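You operate a simulated robot arm through the tools that you are given. There is no shell and no other tool. Be economical: measure what you need, move in short steps, check, and stop when the job is done.

Carry out the task below with a simulated robot arm. There is one attempt and no reset: what you move stays moved.

TASK
Relabel the parts bin lid: peel the fans label, wipe the glue mark off, then stick the leads label there.
Fine: the fans label goes in the scrap tub; clean with the wipe pad and put it back where it lay. What is to be rubbed or washed off counts as gone when no trace of it is left.
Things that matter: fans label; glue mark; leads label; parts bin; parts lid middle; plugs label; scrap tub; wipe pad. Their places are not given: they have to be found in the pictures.

Only the result counts: the job must be done as asked and must still hold three seconds after the hand-in. Knocking over, shifting, dropping, spilling or breaking anything else fails it. Lids that push on must go on centred and level and be pressed home; caps that screw on are set level and turned clockwise until they are tight.

THE ROBOT
A 7-joint arm with a two-finger parallel gripper, fixed in place. Base frame: the origin is at the foot of the arm, x ahead of it, y to its left, z up. Lengths are in m, angles in rad, forces in N, time in s.
With the tool pointing down near the work surface it reaches from about 0.3 to 0.7 m from the base axis. Its first joint turns from -1.152 to 1.152 rad. Payload 1.57 kg.
Tool frame: the origin (TCP) lies between the finger pads and is the grasp point; the fingertips stand 0.03 m ahead of it; z points along the fingers, y is the line along which they close. Largest opening 0.11 m; finger width 0.024, thickness 0.012; the body of the gripper, 0.048 by 0.112 m, starts 0.078 m behind the TCP.
Orientation is told as [roll, pitch, yaw] about the base's x, y, z axes, in that order, counted from this pose: with the fingers straight down and closing along the base's y, the tool's x points along the base's -x, its y along +y and its z along -z.

THE INTERFACE
- The arm moves only by the tool nudge_tool. Its argument "plan" is one flat list of numbers, 7 for each row, row after row: the shift along the tool's x, y, z in m, then the turn, a rotation vector about the tool's x, y, z in rad, then the finger opening in m, from 0 to 0.11. In form: [x, y, z, ax, ay, az, jaw, x, y, z, ax, ay, az, jaw, ...]. A call has 1 to 10 rows; each row is the pose to reach, as a shift and turn from the pose commanded when the call began, along the tool's axes at that moment. Rows are played at 5 a second. More than 0.05 m and 0.15 rad between two rows, or a gripper value outside its range, and nothing of the call is played. Where a pose cannot be reached the arm comes as near as it can. A force on the tool above 40 N (or 10 N above the force at the start of the call, whichever is more), or a blocked arm, ends the call early, and 0.2 s more pass. The fingers move at their own pace (about 0.108 m/s each) and stop on an object; they squeeze with about 41 N. The grip force told is the motor's: it shows also when the fingers shut on nothing. Time passes only in rows, and 0.2 s behind the last, so rows that repeat a pose let the fingers close. It gives the time, the measured TCP pose, the force on the tool (base axes), the opening and the grip force at its end, in the units of the frame above (readings bear some noise), with the torque about the TCP (base axes, N m) and any sound that the robot's microphone picked up, and new pictures: "views" is both (left out), scene, wrist or none.
- Cameras (640 x 400 px; columns grow to the right, rows downward): "scene" is fixed at [0.1529, -0.4041, 1.389]; the picture's right is [0.81, -0.58, 0.00], its down [-0.42, -0.59, -0.69] and it looks along [0.40, 0.56, -0.73] (base axes); focal length 317 px, centre (320, 200). "wrist" rides on the gripper at [0.07, 0.016, -0.141] in the tool frame; the picture's right is [-0.23, 0.97, 0.00], its down [-0.86, -0.20, -0.48] and it looks along [-0.47, -0.11, 0.88] (tool axes); focal length 222 px, centre (320, 200).
- measure_at(camera, pixels): there is no depth. For up to 12 entries [column, row, z] of the newest picture of that camera ("zoom" is the newest enlarged one), the place [x, y] in the base frame at which the ray of that pixel passes the height z, good to about 0.003 m, but the place of the scene camera against the robot may be out by one fixed shift of up to 0.012 m in any direction. It takes no simulated time.
- zoom(camera, box): a new picture of the part [left, top, right, bottom] of that camera's present view, enlarged. It takes no simulated time.
- job_done(): hands the job in; it is judged then, once.

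Work in short steps. Measure before you move; look again where a grasp or a placing could have gone wrong, and mend it. You have 80 turns and 200 pictures in all, those below and enlarged ones among them. Open the gripper and draw the arm clear of the work before you hand the job in, unless the task says otherwise; then end with one line.

The tools are called after ">>>" as name(argument=value, ...) on one line, values as JSON. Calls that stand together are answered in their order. nudge_tool: Moves the arm, as the interface text tells. Its arguments: {"type":"object","properties":{"plan":{"type":"array","items":{"type":"number"}},"views":{"type":"string","enum":["both","scene","wrist","none"]}},"required":["plan"]} The other tools are called the same way: measure_at (camera, pixels) gives the place at which the rays of pixels pass given heights; zoom (camera, box) takes an enlarged picture of a part of a camera's view; job_done () hands the job in.

At the start:

```text
t: 0.0
eef_pos: [0.4346, -0.1645, 1.0656]
orientation: [0.0, 0.001, 0.001]
force: [0.6, -0.1, -0.1]
wrist_torque: [0.02, -0.02, 0.0]
opening: 0.1101
finger_force: 0.0
```

scene: 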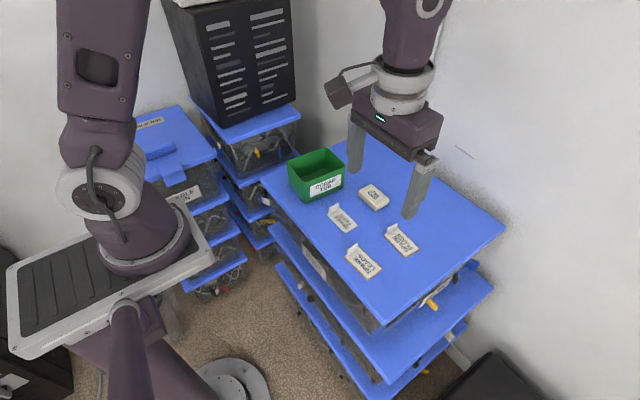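
wrist: 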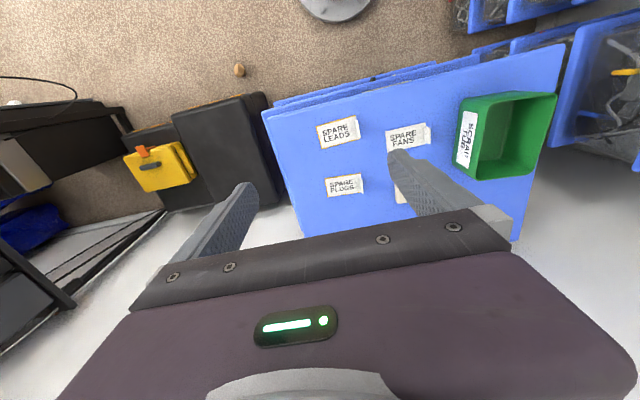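

I see three labels, a pad and a green tub on the blue lid around scene (340-400, 190-260). I'll enlarge both views.

>>> zoom(camera="scene", box=[270, 140, 450, 290])

>>> zoom(camera="wrist", box=[260, 60, 580, 250])

```text
2.67 times, centred on (360, 215) of scene
```

zoom: 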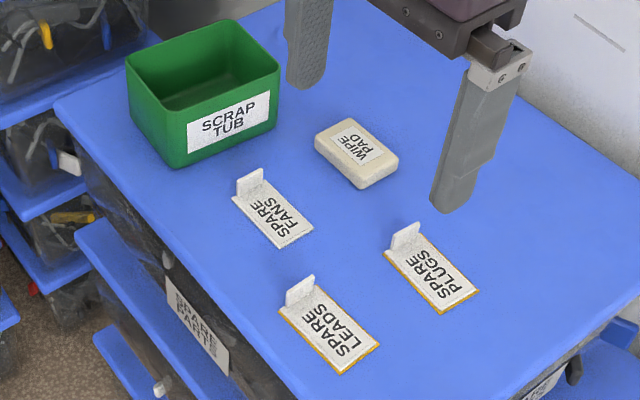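

```text
2.00 times, centred on (420, 155) of wrist
```

zoom: 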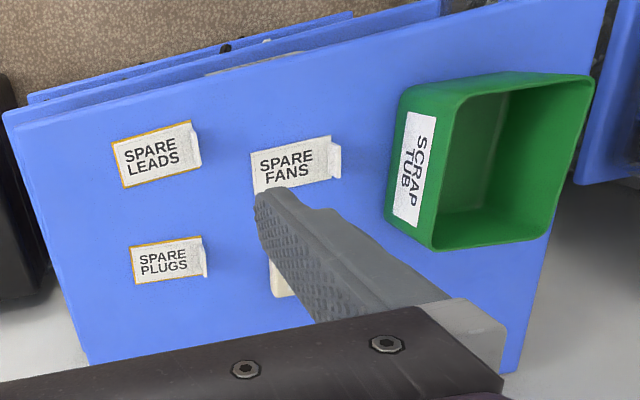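

To find the lid height, I compare the same points through both cameras: leads label centre scene (364.5, 263), wrist (338, 137); plugs centre scene (402, 243), wrist (344, 190).

>>> measure_at(camera="scene", pixels=[[364.5, 263, 0.5], [364.5, 263, 0.6], [364.5, 263, 0.7], [364.5, 263, 0.8], [402, 243, 0.5], [402, 243, 0.6], [402, 243, 0.7], [402, 243, 0.8]])

>>> measure_at(camera="wrist", pixels=[[338, 137, 0.5], [338, 137, 0.6], [338, 137, 0.7], [338, 137, 0.8], [343, 190, 0.5], [343, 190, 0.6], [343, 190, 0.7], [343, 190, 0.8]])

```text
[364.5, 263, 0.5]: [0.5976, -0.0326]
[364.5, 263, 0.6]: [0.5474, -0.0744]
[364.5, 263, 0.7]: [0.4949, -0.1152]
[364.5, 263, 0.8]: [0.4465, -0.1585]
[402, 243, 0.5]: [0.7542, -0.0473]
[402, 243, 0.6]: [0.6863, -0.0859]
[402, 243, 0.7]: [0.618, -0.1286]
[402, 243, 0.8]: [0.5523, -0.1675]
```

```text
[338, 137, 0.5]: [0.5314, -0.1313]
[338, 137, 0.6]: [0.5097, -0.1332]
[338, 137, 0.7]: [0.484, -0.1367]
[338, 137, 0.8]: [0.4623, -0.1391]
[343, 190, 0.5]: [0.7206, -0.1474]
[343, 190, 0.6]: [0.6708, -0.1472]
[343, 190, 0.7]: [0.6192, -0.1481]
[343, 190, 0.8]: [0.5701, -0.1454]
```

The rays meet near z≈0.74. I measure the objects at that height from the scene picture to get sizes and layout.

>>> zoom(camera="scene", box=[280, 140, 440, 285])

>>> nudge_tool(plan=[0.03, 0.02, 0.03, 0, 0, 0, 0.11, 0.06, 0.03, 0.06, 0, 0, 0, 0.11, 0.07, 0.03, 0.08, 0, 0, 0, 0.11])

```text
2.76 times, centred on (360, 212) of scene
```

zoom: 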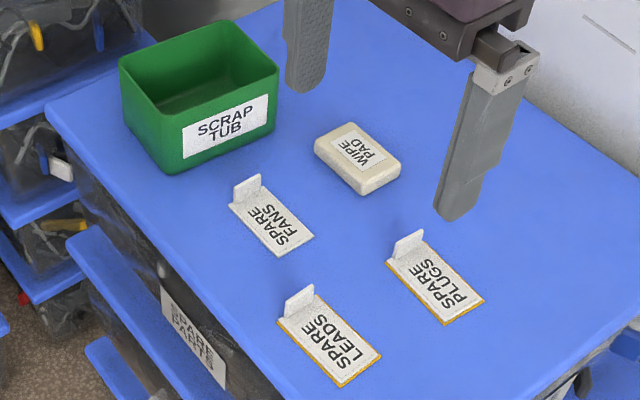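

```text
t: 0.8
eef_pos: [0.3648, -0.1343, 0.9857]
orientation: [0.002, -0.001, 0.0]
force: [0.5, 0.8, -0.2]
wrist_torque: [-0.02, 0.01, 0.01]
opening: 0.11
finger_force: 0.1
```

scene: 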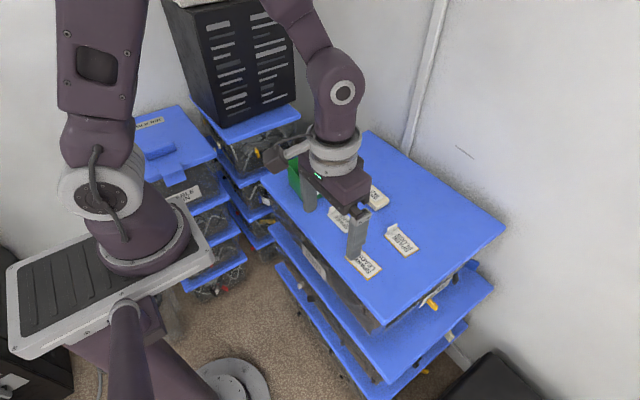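
wrist: 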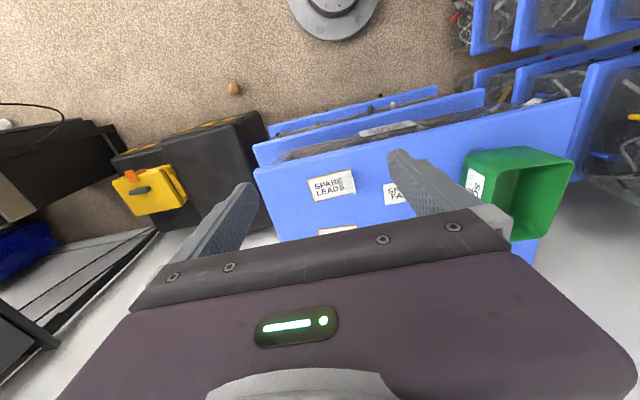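

The gripper hides things ahead of it (+x is image-down), so I move to x≈0.52 for a clear wrist view.

>>> nudge_tool(plan=[-0.04, 0.01, 0.0, 0, 0, 0, 0.11, -0.08, 0.02, 0.0, 0, 0, 0, 0.11, -0.12, 0.03, 0.02, 0, 0, 0, 0.11, -0.16, 0.04, 0.03, 0, 0, 0, 0.11, -0.16, 0.04, 0.03, 0, 0, 0, 0.11], views="wrist")

```text
t: 2.0
eef_pos: [0.5252, -0.0945, 0.9565]
orientation: [0.001, 0.0, 0.001]
force: [0.0, -0.2, 0.3]
wrist_torque: [-0.01, 0.01, 0.02]
opening: 0.1101
finger_force: 0.1
```

wrist: 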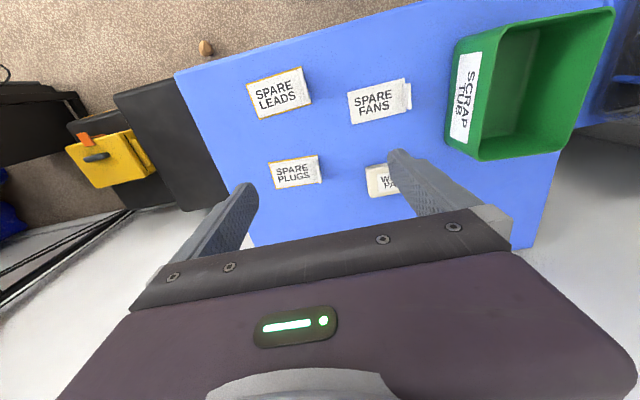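

Labels are clear now; I enlarge.

>>> zoom(camera="wrist", box=[240, 60, 420, 200])

```text
2.86 times, centred on (330, 130) of wrist
```

zoom: 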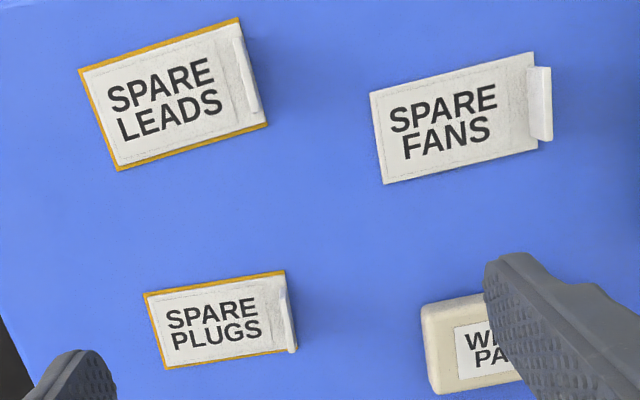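

>>> measure_at(camera="zoom", pixels=[[370, 92, 0.74], [532, 52, 0.74], [538, 149, 0.74], [384, 184, 0.74], [80, 70, 0.74], [238, 18, 0.74], [267, 124, 0.74], [118, 170, 0.74], [174, 94, 0.7], [174, 94, 0.74], [174, 94, 0.78], [219, 321, 0.74]])

>>> measure_at(camera="wrist", pixels=[[457, 45, 0.74], [443, 145, 0.74], [482, 160, 0.74], [557, 152, 0.74], [366, 168, 0.74], [371, 196, 0.74]])

```text
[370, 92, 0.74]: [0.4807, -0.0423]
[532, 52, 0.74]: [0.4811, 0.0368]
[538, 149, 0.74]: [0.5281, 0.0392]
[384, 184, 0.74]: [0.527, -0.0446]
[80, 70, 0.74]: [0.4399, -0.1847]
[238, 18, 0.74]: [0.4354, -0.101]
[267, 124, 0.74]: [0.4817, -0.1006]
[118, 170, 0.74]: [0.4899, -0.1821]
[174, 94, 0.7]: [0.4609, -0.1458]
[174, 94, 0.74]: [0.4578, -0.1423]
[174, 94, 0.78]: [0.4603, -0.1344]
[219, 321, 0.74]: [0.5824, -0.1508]
```

```text
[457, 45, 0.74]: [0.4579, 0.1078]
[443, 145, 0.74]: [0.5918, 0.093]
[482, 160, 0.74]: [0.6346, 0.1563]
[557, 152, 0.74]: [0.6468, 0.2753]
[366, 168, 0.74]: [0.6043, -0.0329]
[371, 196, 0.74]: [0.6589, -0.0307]
```

Labels lie along base y with the tab on the +y end; fans tab near (0.504, 0.035), lid about 0.74–0.78. I move above the fans tab with the jaw at 0.04 and stay high.

>>> nudge_tool(plan=[0.01, 0.04, 0.01, 0, 0, 0, 0.06, 0.02, 0.08, 0.03, 0, 0, 0, 0.04, 0.02, 0.12, 0.05, 0, 0, 0, 0.04, 0.02, 0.13, 0.07, 0, 0, 0, 0.04, 0.02, 0.13, 0.07, 0, 0, 0, 0.04])

```text
t: 3.2
eef_pos: [0.5046, 0.0352, 0.8857]
orientation: [0.0, -0.003, 0.001]
force: [-0.7, 0.5, 0.6]
wrist_torque: [-0.01, 0.02, 0.01]
opening: 0.0399
finger_force: 0.0
```

scene: 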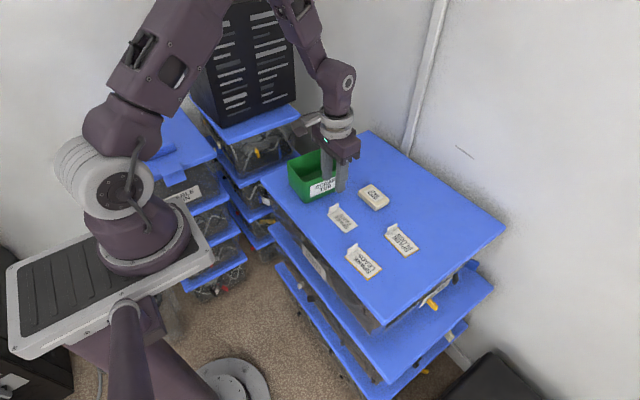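
wrist: 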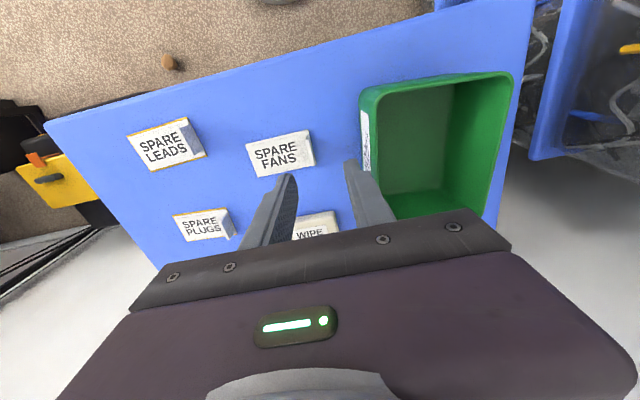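

I re-measure the fans label from this nearer pose.

>>> zoom(camera="wrist", box=[220, 100, 400, 240])

>>> zoom(camera="scene", box=[290, 130, 410, 235])

```text
2.86 times, centred on (310, 170) of wrist
```

zoom: 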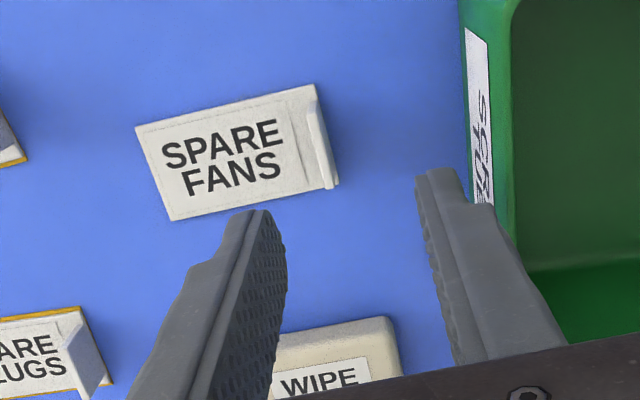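

```text
3.81 times, centred on (350, 182) of scene
```

zoom: 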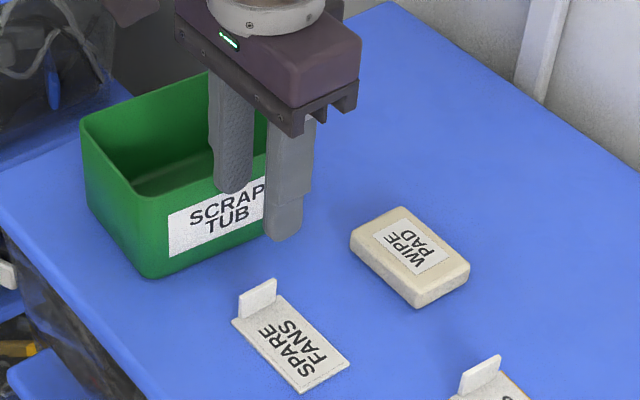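

>>> measure_at(camera="wrist", pixels=[[245.6, 144.8, 0.75], [258.2, 177, 0.75], [308.6, 129.7, 0.75], [315.2, 165, 0.75], [245.6, 144.8, 0.7], [315.2, 165, 0.7], [245.6, 144.8, 0.78], [315.2, 165, 0.78]])

>>> measure_at(camera="zoom", pixels=[[232, 322, 0.75], [300, 393, 0.75], [350, 364, 0.75], [282, 296, 0.75], [284, 240, 0.8557], [284, 240, 0.85], [350, 240, 0.75], [415, 305, 0.75], [468, 268, 0.75], [405, 207, 0.765], [154, 278, 0.75], [82, 126, 0.82]])

```text
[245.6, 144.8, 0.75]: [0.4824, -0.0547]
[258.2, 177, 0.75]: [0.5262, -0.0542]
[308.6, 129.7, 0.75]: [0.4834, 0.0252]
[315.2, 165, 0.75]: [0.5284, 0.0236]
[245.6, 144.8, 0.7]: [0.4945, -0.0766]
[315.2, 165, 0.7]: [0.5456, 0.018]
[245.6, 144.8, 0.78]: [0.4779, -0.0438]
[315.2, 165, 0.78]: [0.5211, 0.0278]
```

```text
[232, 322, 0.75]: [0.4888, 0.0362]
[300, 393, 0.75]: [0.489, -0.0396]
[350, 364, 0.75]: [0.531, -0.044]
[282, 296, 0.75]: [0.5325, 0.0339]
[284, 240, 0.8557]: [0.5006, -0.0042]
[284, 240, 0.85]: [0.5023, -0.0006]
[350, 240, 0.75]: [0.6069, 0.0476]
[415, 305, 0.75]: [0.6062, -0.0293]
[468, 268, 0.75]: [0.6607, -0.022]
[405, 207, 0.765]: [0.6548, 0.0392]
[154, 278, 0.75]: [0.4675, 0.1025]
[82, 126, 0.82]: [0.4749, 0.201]
```

Triangulating gives lid z≈0.77, fans label centre (0.501, −0.009), tab at y≈0.026 and about 20 mm tall. I descend to tips just above the tab and look.

>>> nudge_tool(plan=[0.003, -0.009, 0.02, 0, 0, 0, 0.035, 0.003, -0.009, 0.045, 0, 0, 0, 0.035, 0.003, -0.009, 0.06, 0, 0, 0, 0.035, 0.003, -0.009, 0.06, 0, 0, 0, 0.035])

>>> zoom(camera="scene", box=[310, 160, 390, 230])

>>> zoom(camera="wrist", box=[220, 100, 400, 240])

```text
t: 4.2
eef_pos: [0.502, 0.0254, 0.8249]
orientation: [0.001, 0.001, -0.001]
force: [-0.2, 0.7, -0.1]
wrist_torque: [-0.02, -0.01, 0.0]
opening: 0.035
finger_force: 0.0
```

scene: 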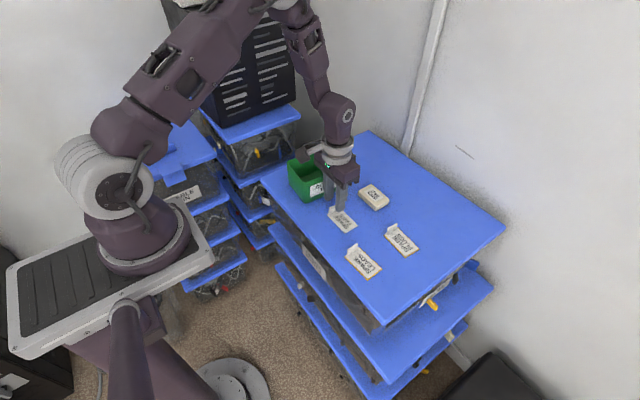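
wrist: 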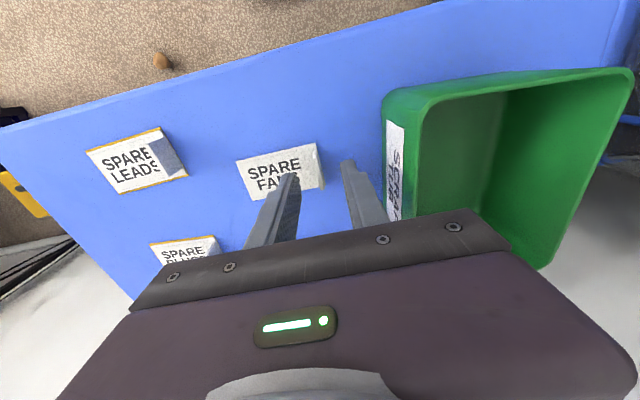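

```text
5.71 times, centred on (350, 195) of scene
```

zoom: 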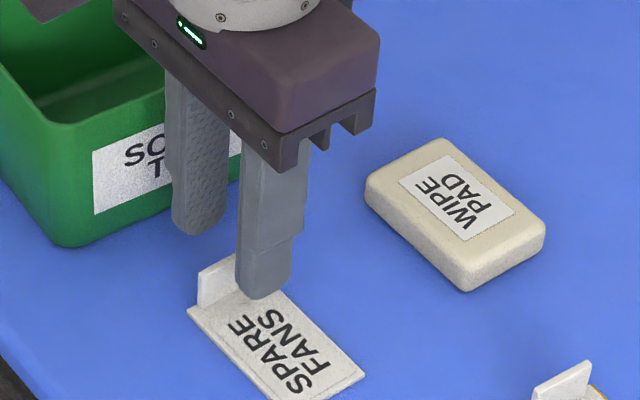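

```text
2.86 times, centred on (310, 170) of wrist
```

zoom: 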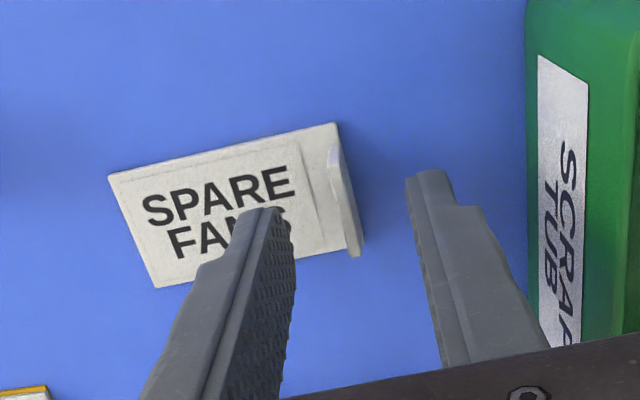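

The tab sits between the fingertips in both views. I descend a further 17 mm and look.

>>> nudge_tool(plan=[0, 0, 0.008, 0, 0, 0, 0.035, 0, 0, 0.014, 0, 0, 0, 0.035, 0, 0, 0.017, 0, 0, 0, 0.035, 0, 0, 0.017, 0, 0, 0, 0.035], views="none")

>>> zoom(camera="scene", box=[310, 160, 390, 230])

>>> zoom(camera="wrist", box=[220, 100, 400, 240])

```text
t: 5.2
eef_pos: [0.503, 0.0255, 0.8091]
orientation: [0.0, 0.0, 0.0]
force: [-0.4, 0.5, -0.1]
wrist_torque: [-0.02, -0.06, -0.01]
opening: 0.0346
finger_force: 0.0
```

```text
5.71 times, centred on (350, 195) of scene
```

zoom: 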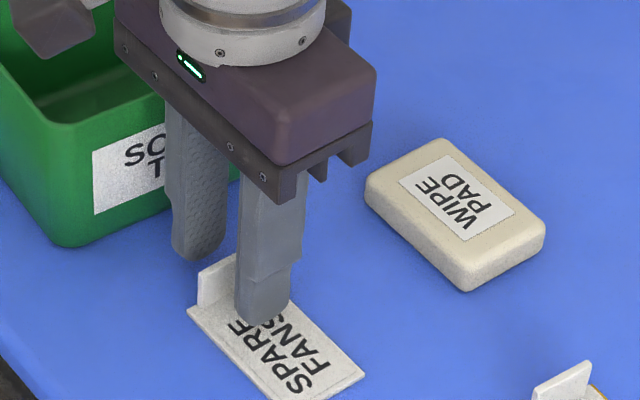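

```text
2.86 times, centred on (310, 170) of wrist
```

zoom: 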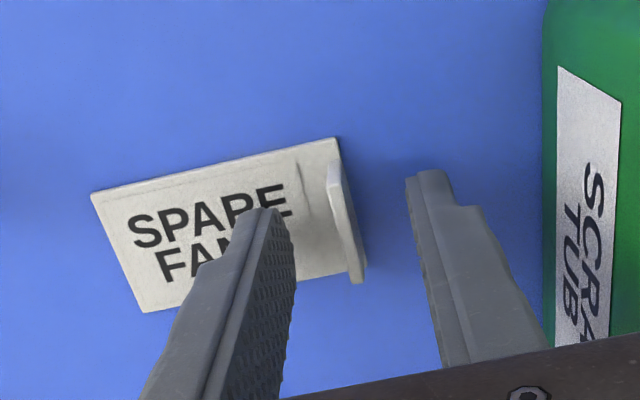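

Tips are still above the label; I go down another 7 mm gently.

>>> nudge_tool(plan=[0, 0, 0.003, 0, 0, 0, 0.035, 0, 0, 0.005, 0, 0, 0, 0.035, 0, 0, 0.007, 0, 0, 0, 0.035], views="none")

>>> zoom(camera="scene", box=[310, 160, 390, 230])

>>> zoom(camera="wrist", box=[220, 100, 400, 240])

```text
t: 6.0
eef_pos: [0.5014, 0.0261, 0.8022]
orientation: [0.001, 0.001, 0.0]
force: [-7.1, -0.1, 31.9]
wrist_torque: [-0.68, 0.23, -0.23]
opening: 0.035
finger_force: 0.1
```

```text
5.71 times, centred on (350, 195) of scene
```

zoom: 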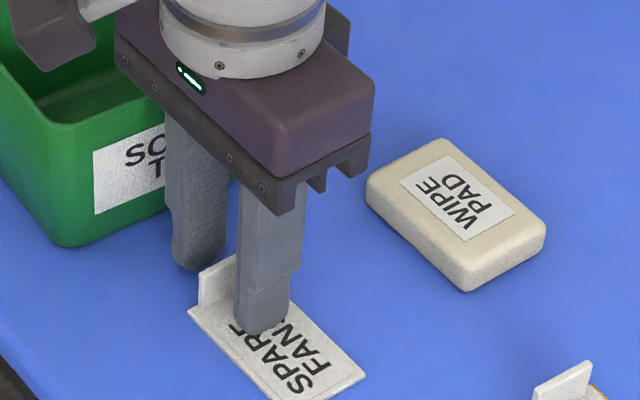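

```text
2.86 times, centred on (310, 170) of wrist
```

zoom: 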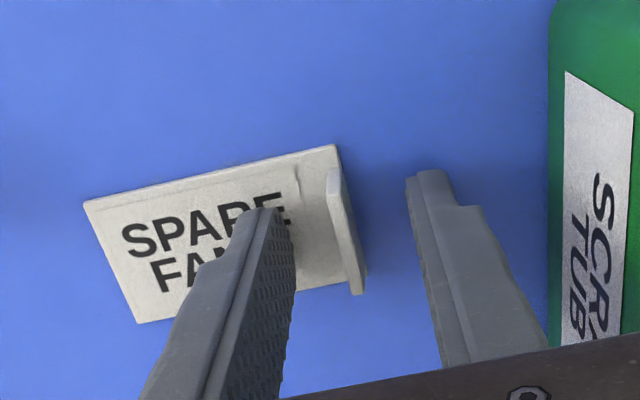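

Contact at TCP 0.802, so the label surface is at 0.772. I back off 3 mm and close on the tab.

>>> nudge_tool(plan=[0, 0, -0.003, 0, 0, 0, 0.035, 0, 0, -0.003, 0, 0, 0, 0.0, 0, 0, -0.003, 0, 0, 0, 0.0, 0, 0, -0.003, 0, 0, 0, 0.0], views="none")

>>> zoom(camera="scene", box=[310, 160, 390, 230])

>>> zoom(camera="wrist", box=[220, 100, 400, 240])

```text
t: 7.0
eef_pos: [0.5014, 0.0262, 0.8052]
orientation: [0.001, 0.0, -0.002]
force: [0.9, -3.5, -4.4]
wrist_torque: [0.02, -0.01, -0.03]
opening: 0.0021
finger_force: 23.5
```

```text
5.71 times, centred on (350, 195) of scene
```

zoom: 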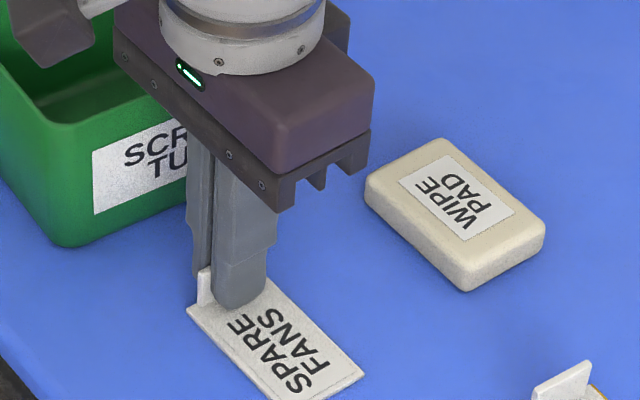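

```text
2.86 times, centred on (310, 170) of wrist
```

zoom: 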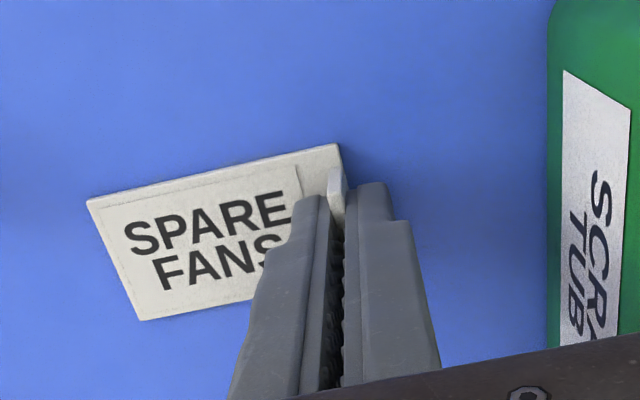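

Tab is gripped (2.1 mm). I lift slowly and read the force.

>>> nudge_tool(plan=[0, 0, -0.001, 0, 0, 0, 0, 0, 0, -0.002, 0, 0, 0, 0, 0, 0, -0.003, 0, 0, 0, 0, 0, 0, -0.004, 0, 0, 0, 0], views="none")

>>> zoom(camera="scene", box=[310, 160, 390, 230])

```text
t: 8.0
eef_pos: [0.5014, 0.0264, 0.8076]
orientation: [-0.001, 0.0, -0.002]
force: [-0.1, -0.3, 0.1]
wrist_torque: [0.01, -0.02, 0.01]
opening: 0.0024
finger_force: 23.6
```

```text
5.71 times, centred on (350, 195) of scene
```

zoom: 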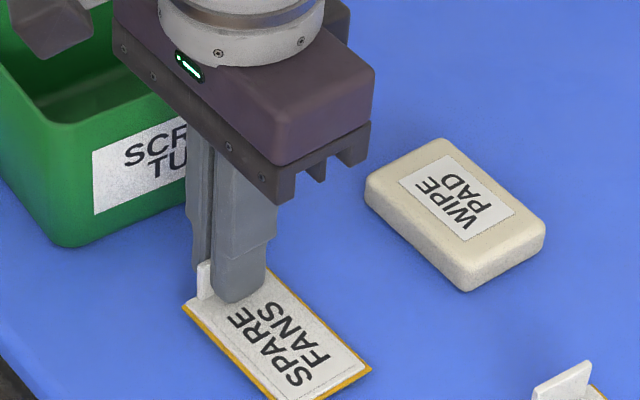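

Force fell to zero, so the label has come loose. I lift it high and look at what lies under.

>>> nudge_tool(plan=[0, 0, -0.01, 0, 0, 0, 0, 0, 0, -0.03, 0, 0, 0, 0, 0, 0, -0.06, 0, 0, 0, 0, 0, 0, -0.1, 0, 0, 0, 0, 0, 0, -0.13, 0, 0, 0, 0, 0, 0, -0.13, 0, 0, 0, 0])

>>> zoom(camera="scene", box=[280, 130, 420, 250])

>>> zoom(camera="wrist", box=[140, 60, 540, 240])

```text
t: 9.4
eef_pos: [0.5015, 0.0265, 0.9386]
orientation: [-0.001, 0.0, 0.001]
force: [0.3, -0.4, 0.2]
wrist_torque: [0.01, -0.01, -0.02]
opening: 0.0024
finger_force: 23.9
```

scene: 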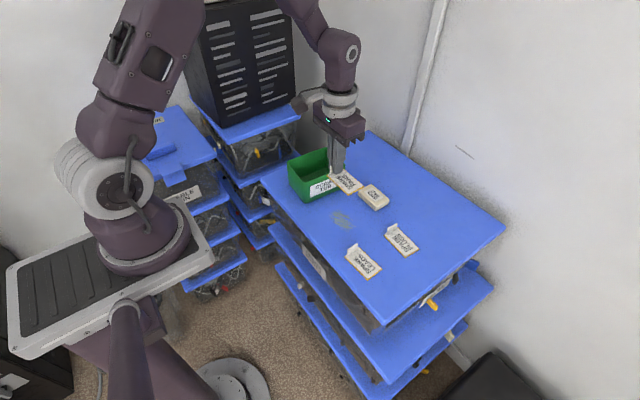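
wrist: 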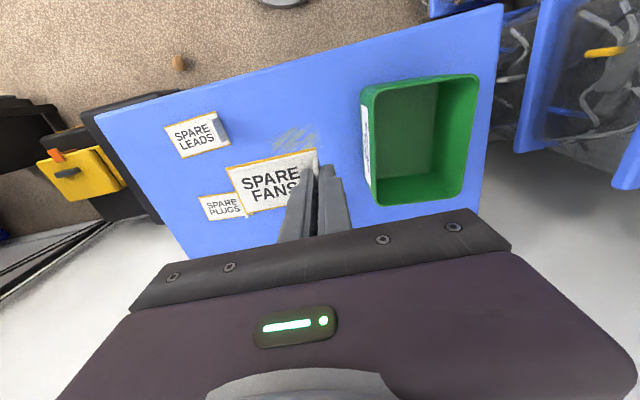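

```text
3.33 times, centred on (350, 190) of scene
```

zoom: 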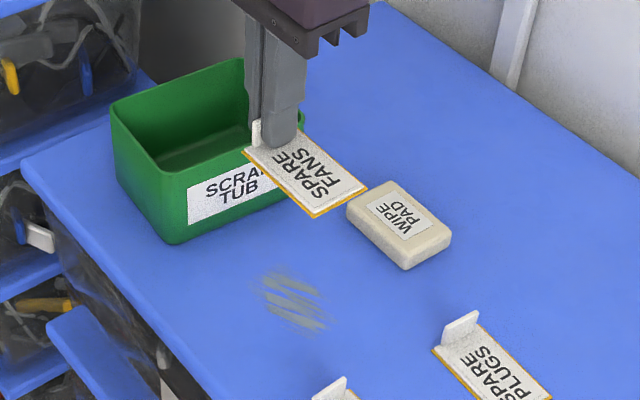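

```text
1.60 times, centred on (340, 150) of wrist
```

zoom: 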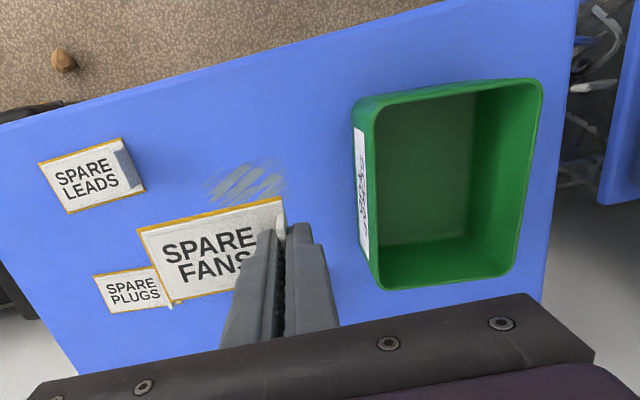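

The fans label is in hand and the glue mark shows at scene (341, 219). Now I measure the tub rim and glue mark extents.

>>> measure_at(camera="zoom", pixels=[[357, 108, 0.845], [540, 85, 0.845], [513, 275, 0.845], [380, 287, 0.845], [367, 107, 0.845], [205, 182, 0.77], [290, 170, 0.77], [285, 195, 0.77], [216, 202, 0.77], [260, 160, 0.77], [247, 182, 0.77]])

>>> measure_at(camera="scene", pixels=[[287, 160, 0.845], [323, 147.5, 0.845], [299, 181, 0.845], [340, 165, 0.845], [302, 202, 0.77], [330, 214, 0.77], [344, 212, 0.77], [350, 227, 0.77], [338, 229, 0.77], [340, 219, 0.77]])

```text
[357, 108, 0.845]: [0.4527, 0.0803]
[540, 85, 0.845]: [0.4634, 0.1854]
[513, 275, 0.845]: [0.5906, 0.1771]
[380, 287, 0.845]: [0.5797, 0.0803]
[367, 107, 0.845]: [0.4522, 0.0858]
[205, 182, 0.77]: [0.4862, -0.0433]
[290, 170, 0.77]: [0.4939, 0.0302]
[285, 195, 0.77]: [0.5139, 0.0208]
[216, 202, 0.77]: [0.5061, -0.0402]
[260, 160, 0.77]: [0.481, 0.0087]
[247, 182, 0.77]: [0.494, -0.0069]
```

```text
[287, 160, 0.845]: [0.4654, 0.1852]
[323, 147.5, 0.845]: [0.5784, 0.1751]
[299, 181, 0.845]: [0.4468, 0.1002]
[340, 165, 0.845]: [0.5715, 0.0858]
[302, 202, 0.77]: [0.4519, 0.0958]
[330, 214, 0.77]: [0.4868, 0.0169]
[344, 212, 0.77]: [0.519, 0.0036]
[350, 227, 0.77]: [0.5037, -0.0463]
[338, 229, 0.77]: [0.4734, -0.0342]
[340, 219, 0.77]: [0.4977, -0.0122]
```

Tub rim spans x .457–.585, y .085–.182 at z≈.845. I turn the label 90° (long side along x) while moving above the tub.

>>> nudge_tool(plan=[0.001, 0.02, 0, 0, 0, -0.14, 0, 0.002, 0.04, 0, 0, 0, -0.28, 0, 0.004, 0.06, 0, 0, 0, -0.42, 0, 0.006, 0.08, 0, 0, 0, -0.56, 0, 0.008, 0.1, 0, 0, 0, -0.7, 0, 0.0115, 0.1065, 0, 0, 0, -0.84, 0, 0.0115, 0.1065, 0, 0, 0, -0.98, 0, 0.0115, 0.1065, 0, 0, 0, -1.12, 0, 0.0115, 0.1065, 0, 0, 0, -1.26, 0, 0.0115, 0.1065, 0, 0, 0, -1.4, 0], views="none")

>>> nudge_tool(plan=[0, 0, 0, 0, 0, -0.14, 0, 0, 0, 0, 0, 0, -0.17, 0, 0, 0, 0, 0, 0, -0.17, 0])

```text
t: 11.6
eef_pos: [0.489, 0.1323, 0.9393]
orientation: [0.002, -0.001, 1.402]
force: [0.1, -0.4, -0.9]
wrist_torque: [-0.05, 0.01, -0.02]
opening: 0.0022
finger_force: 23.4
```

```text
t: 12.4
eef_pos: [0.4896, 0.1332, 0.9384]
orientation: [0.0, -0.001, 1.57]
force: [-0.8, -0.5, -1.0]
wrist_torque: [0.01, 0.04, -0.03]
opening: 0.0025
finger_force: 23.8
```

scene: 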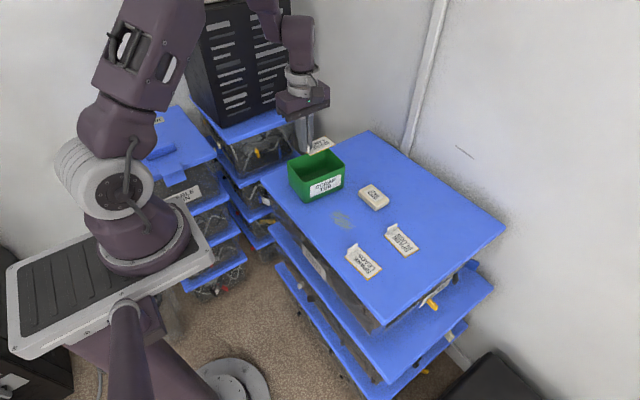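
wrist: 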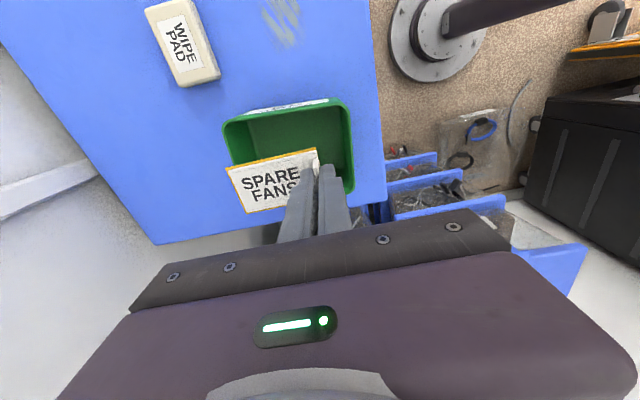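

The label is above the tub opening. I lower it to TCP 0.84 inside the tub.

>>> nudge_tool(plan=[0, 0, 0.03, 0, 0, 0, 0, 0, 0, 0.055, 0, 0, 0, 0, 0, 0, 0.075, 0, 0, 0, 0, 0, 0, 0.09, 0, 0, 0, 0, 0, 0, 0.1, 0, 0, 0, 0, 0, 0, 0.1, 0, 0, 0, 0])

>>> zoom(camera="wrist", box=[180, 60, 420, 240])

```text
t: 13.8
eef_pos: [0.4897, 0.1325, 0.8392]
orientation: [0.001, 0.001, 1.573]
force: [-0.6, 0.5, -0.2]
wrist_torque: [0.01, 0.03, -0.01]
opening: 0.0023
finger_force: 24.0
```

scene: 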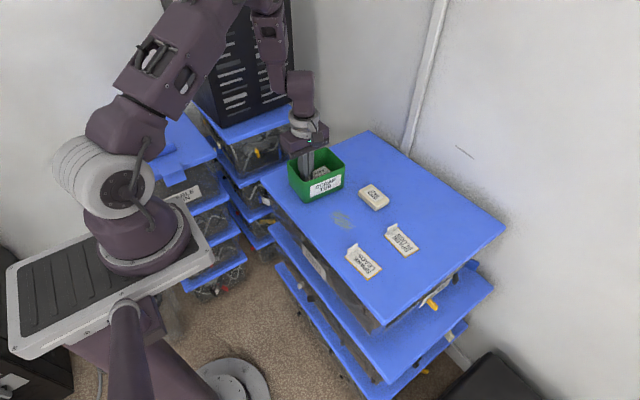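
wrist: 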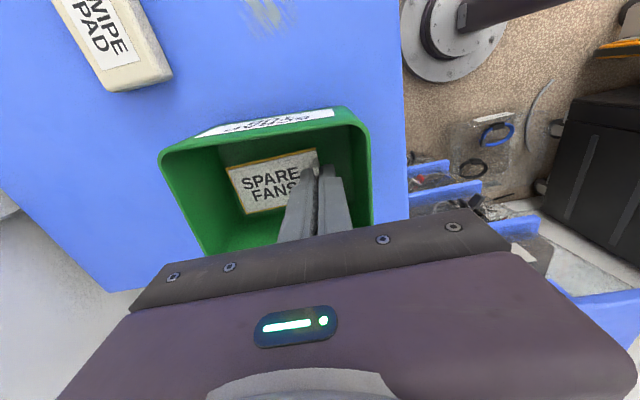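

```text
2.22 times, centred on (300, 150) of wrist
```

zoom: 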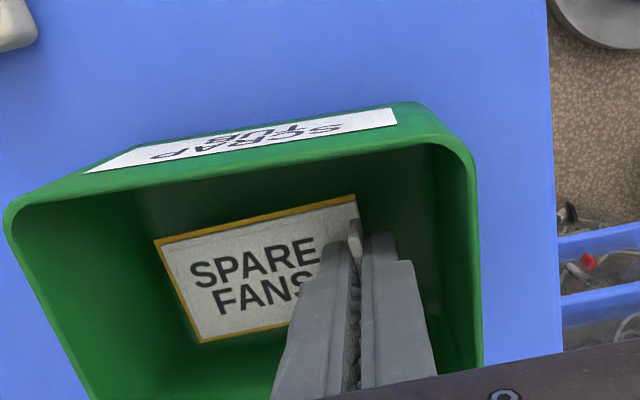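

It's inside with clearance. I lower 20 mm more, release slightly, and rise.

>>> nudge_tool(plan=[0, -0.006, 0.01, 0, 0, 0, 0, 0, -0.006, 0.02, 0, 0, 0, 0, 0, -0.006, 0.02, 0, 0, 0, 0.016, 0, -0.006, 0.02, 0, 0, 0, 0.016, 0, -0.006, 0.02, 0, 0, 0, 0.016, 0, -0.006, 0.0, 0, 0, 0, 0.016, 0, -0.006, -0.03, 0, 0, 0, 0.016, 0, -0.006, -0.07, 0, 0, 0, 0.016, 0, -0.006, -0.11, 0, 0, 0, 0.016])

>>> zoom(camera="wrist", box=[140, 0, 420, 200])

```text
t: 15.8
eef_pos: [0.4958, 0.1337, 0.95]
orientation: [0.0, 0.001, 1.571]
force: [0.5, 0.2, -0.5]
wrist_torque: [0.0, 0.0, -0.01]
opening: 0.0157
finger_force: 0.1
```

scene: 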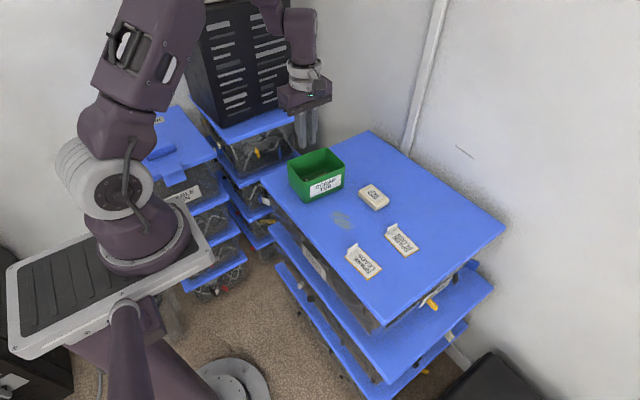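
wrist: 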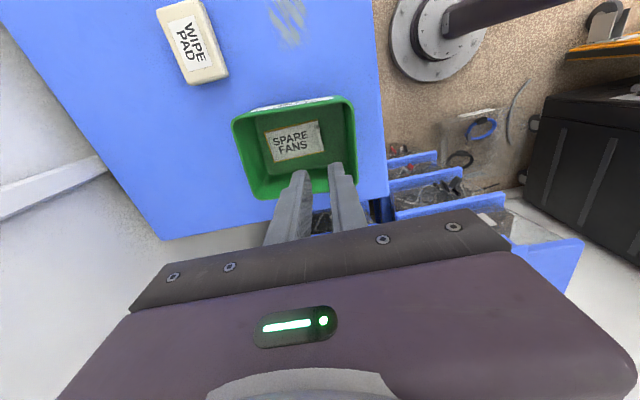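

```text
2.00 times, centred on (280, 100) of wrist
```

zoom: 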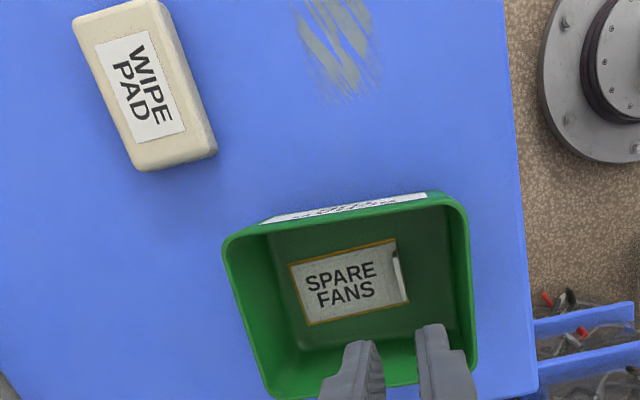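

Fans label lies in the tub. Next the wipe pad: I keep this yaw (closing along x) and move to a better view near it.

>>> nudge_tool(plan=[0.02, -0.04, 0, 0, 0, 0, 0.05, 0.04, -0.08, 0, 0, 0, 0, 0.08, 0.06, -0.12, 0.02, 0, 0, 0, 0.08, 0.065, -0.134, 0.04, 0, 0, 0, 0.08, 0.065, -0.134, 0.04, 0, 0, 0, 0.08], views="wrist")

>>> zoom(camera="wrist", box=[220, 30, 440, 190])

>>> zoom(camera="scene", box=[320, 160, 400, 230])

```text
t: 17.0
eef_pos: [0.6318, 0.0673, 0.9086]
orientation: [-0.001, -0.001, 1.571]
force: [-0.6, -0.8, 0.2]
wrist_torque: [-0.01, 0.03, -0.01]
opening: 0.0801
finger_force: 0.1
```

wrist: 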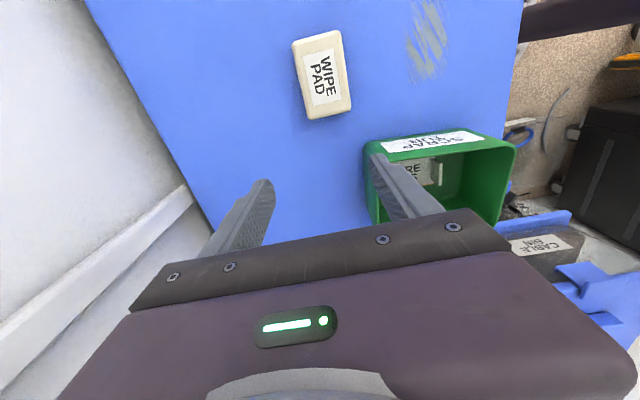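

```text
2.50 times, centred on (330, 110) of wrist
```

zoom: 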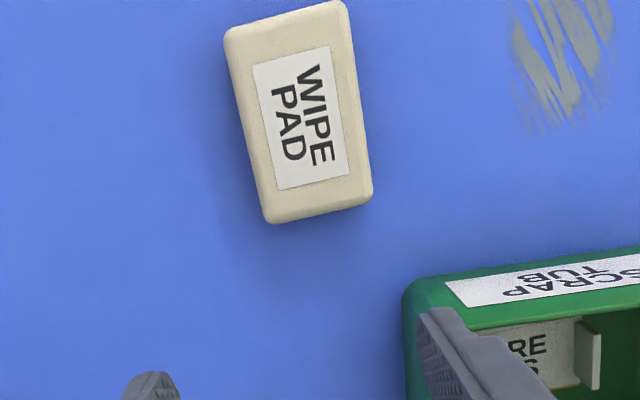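

```text
5.71 times, centred on (360, 195) of scene
```

zoom: 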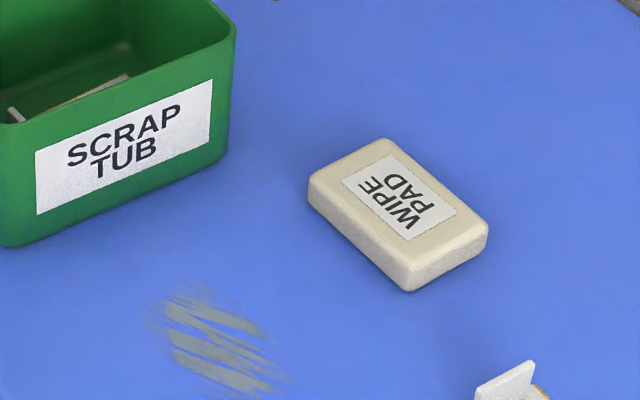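

>>> measure_at(camera="wrist", pixels=[[292, 44, 0.78], [340, 30.8, 0.78], [350.8, 106.8, 0.78], [309.2, 118.8, 0.78], [323, 76, 0.788]])

>>> measure_at(camera="zoom", pixels=[[310, 200, 0.77], [408, 291, 0.77], [487, 242, 0.77], [386, 140, 0.788], [488, 222, 0.788], [414, 265, 0.788], [308, 178, 0.788], [398, 202, 0.788]])

```text
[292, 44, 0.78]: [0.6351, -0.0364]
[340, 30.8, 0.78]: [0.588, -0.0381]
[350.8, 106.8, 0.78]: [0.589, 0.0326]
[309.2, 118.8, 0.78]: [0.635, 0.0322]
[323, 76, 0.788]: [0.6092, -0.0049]
```

```text
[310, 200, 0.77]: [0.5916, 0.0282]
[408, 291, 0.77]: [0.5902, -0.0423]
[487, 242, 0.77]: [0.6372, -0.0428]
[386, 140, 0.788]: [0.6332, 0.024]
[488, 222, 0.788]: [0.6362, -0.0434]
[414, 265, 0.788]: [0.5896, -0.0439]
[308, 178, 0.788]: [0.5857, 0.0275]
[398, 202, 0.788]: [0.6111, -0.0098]
```

Pad measures x .588–.635, y −.038–.032; centre (0.6115, −0.004). I move over it and lower to TCP z≈0.83 first.

>>> nudge_tool(plan=[0.03, 0.01, 0, 0, 0, 0, 0.08, 0.06, 0.02, 0.01, 0, 0, 0, 0.08, 0.071, 0.02, 0.045, 0, 0, 0, 0.08, 0.071, 0.02, 0.075, 0, 0, 0, 0.08, 0.071, 0.02, 0.075, 0, 0, 0, 0.08], views="none")

>>> zoom(camera="scene", box=[320, 150, 410, 230])

>>> zoom(camera="wrist", box=[180, 60, 460, 240])

```text
t: 18.2
eef_pos: [0.6108, -0.0061, 0.8344]
orientation: [0.0, 0.001, 1.568]
force: [0.1, -0.8, -1.0]
wrist_torque: [-0.03, 0.01, 0.0]
opening: 0.0803
finger_force: 0.0
```

```text
5.00 times, centred on (365, 190) of scene
```

zoom: 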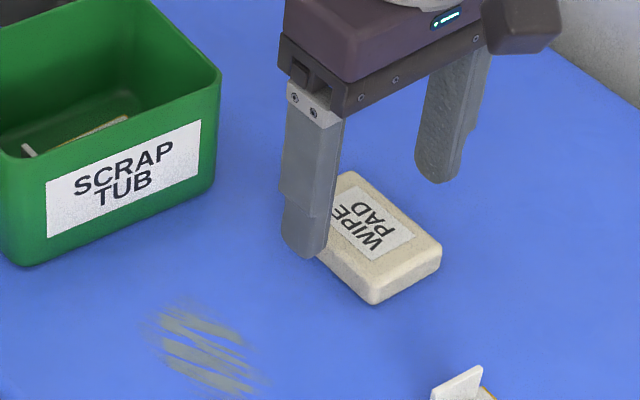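

```text
2.22 times, centred on (320, 150) of wrist
```

zoom: 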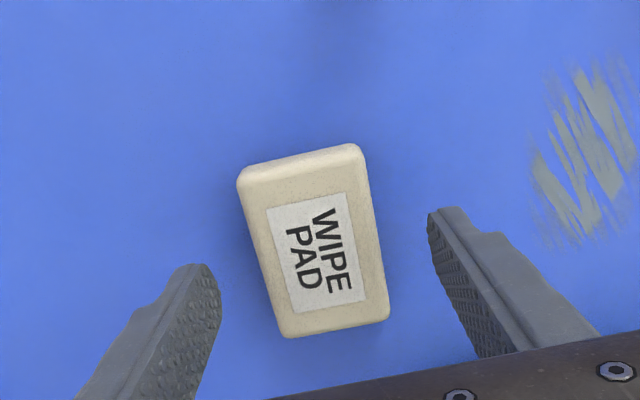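

Well centred. I descend to TCP≈0.806 and close.

>>> nudge_tool(plan=[0, 0, 0.012, 0, 0, 0, 0.08, 0, 0, 0.022, 0, 0, 0, 0.08, 0, 0, 0.028, 0, 0, 0, 0.08, 0, 0, 0.028, 0, 0, 0, 0.06, 0, 0, 0.028, 0, 0, 0, 0.03, 0, 0, 0.028, 0, 0, 0, 0.03], views="none")

>>> zoom(camera="scene", box=[320, 150, 410, 230])

>>> zoom(camera="wrist", box=[180, 60, 460, 240])

```text
t: 19.6
eef_pos: [0.6098, -0.005, 0.8059]
orientation: [0.0, -0.001, 1.57]
force: [0.5, 0.5, -1.0]
wrist_torque: [0.0, 0.02, 0.0]
opening: 0.0483
finger_force: 41.0
```

```text
5.00 times, centred on (365, 190) of scene
```

zoom: 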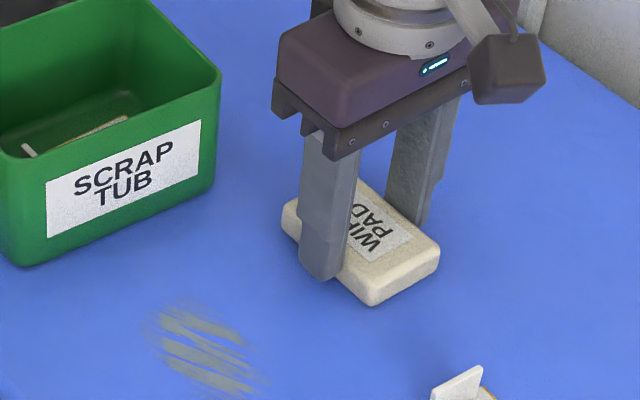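

```text
2.22 times, centred on (320, 150) of wrist
```

zoom: 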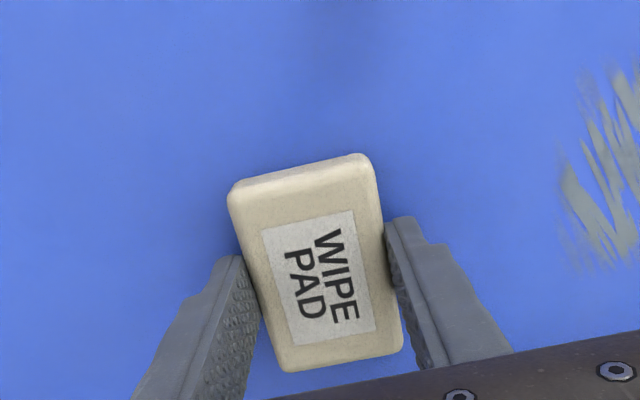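

Pad held (0.048). I lift 30 mm and carry it over the glue mark at (0.497, −0.008), then lower to just above contact.

>>> nudge_tool(plan=[0, 0, -0.015, 0, 0, 0, 0.03, 0, 0, -0.03, 0, 0, 0, 0.03, 0, 0.04, -0.03, 0, 0, 0, 0.03, 0, 0.08, -0.03, 0, 0, 0, 0.03, 0.003, 0.113, -0.03, 0, 0, 0, 0.03, 0.003, 0.113, -0.015, 0, 0, 0, 0.03, 0.003, 0.113, -0.003, 0, 0, 0, 0.03, 0.003, 0.113, -0.003, 0, 0, 0, 0.03], views="none")

>>> zoom(camera="scene", box=[300, 160, 400, 240])

```text
t: 21.4
eef_pos: [0.4963, -0.0053, 0.8097]
orientation: [0.0, 0.0, 1.571]
force: [0.9, -0.6, -0.4]
wrist_torque: [0.01, 0.01, 0.02]
opening: 0.0487
finger_force: 40.9
```

```text
5.00 times, centred on (350, 200) of scene
```

zoom: 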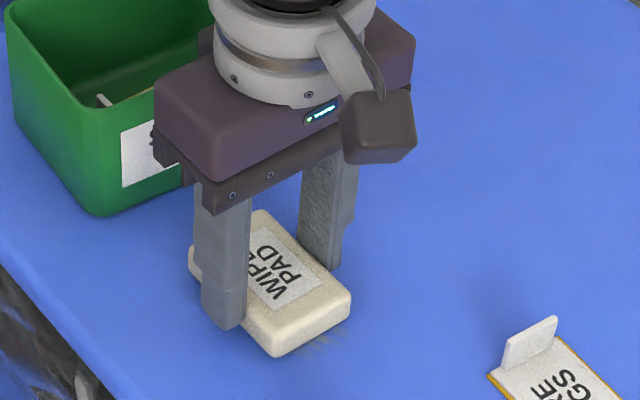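

Lower with light press (about 1–2 mm past contact) and read the force.

>>> nudge_tool(plan=[0, 0, 0.002, 0, 0, 0, 0.03, 0, 0, 0.0035, 0, 0, 0, 0.03, 0, 0, 0.0045, 0, 0, 0, 0.03], views="none")

```text
t: 22.3
eef_pos: [0.4977, -0.0067, 0.8054]
orientation: [0.0, 0.002, 1.569]
force: [-6.3, 0.2, 16.6]
wrist_torque: [0.15, 0.2, 0.01]
opening: 0.0487
finger_force: 41.1
stopped in row 3: the force on the tool passed its limit at 42 N (the readings are from after the stop); the commanded pose is now the measured one
```

Good contact at ~17 N. I rub along y ±20 mm with x offsets.

>>> nudge_tool(plan=[0.012, 0, 0, 0, 0, 0, 0.03, 0.022, 0, 0, 0, 0, 0, 0.03, 0.005, 0.003, 0, 0, 0, 0, 0.03, -0.015, 0.006, 0, 0, 0, 0, 0.03, 0, 0.008, 0, 0, 0, 0, 0.03, 0.02, 0.008, 0, 0, 0, 0, 0.03, 0, 0.0, 0, 0, 0, 0, 0.03, -0.015, -0.008, 0, 0, 0, 0, 0.03, 0, -0.008, 0, 0, 0, 0, 0.03, 0.02, -0.008, 0, 0, 0, 0, 0.03], views="none")

>>> zoom(camera="scene", box=[300, 160, 400, 240])

```text
t: 24.5
eef_pos: [0.505, -0.025, 0.8061]
orientation: [-0.004, -0.002, 1.572]
force: [1.1, 9.9, 19.2]
wrist_torque: [0.1, 0.13, -0.08]
opening: 0.0486
finger_force: 41.1
```

```text
5.00 times, centred on (350, 200) of scene
```

zoom: 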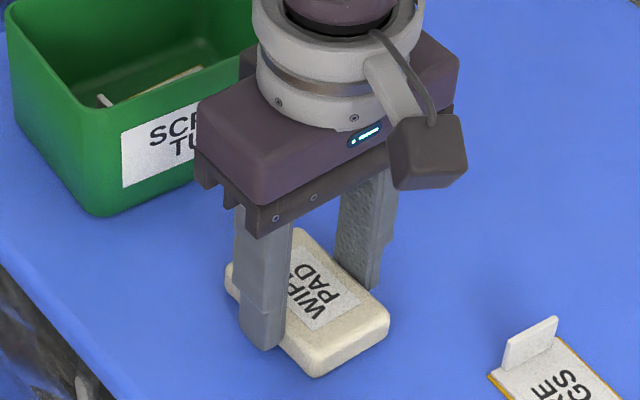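

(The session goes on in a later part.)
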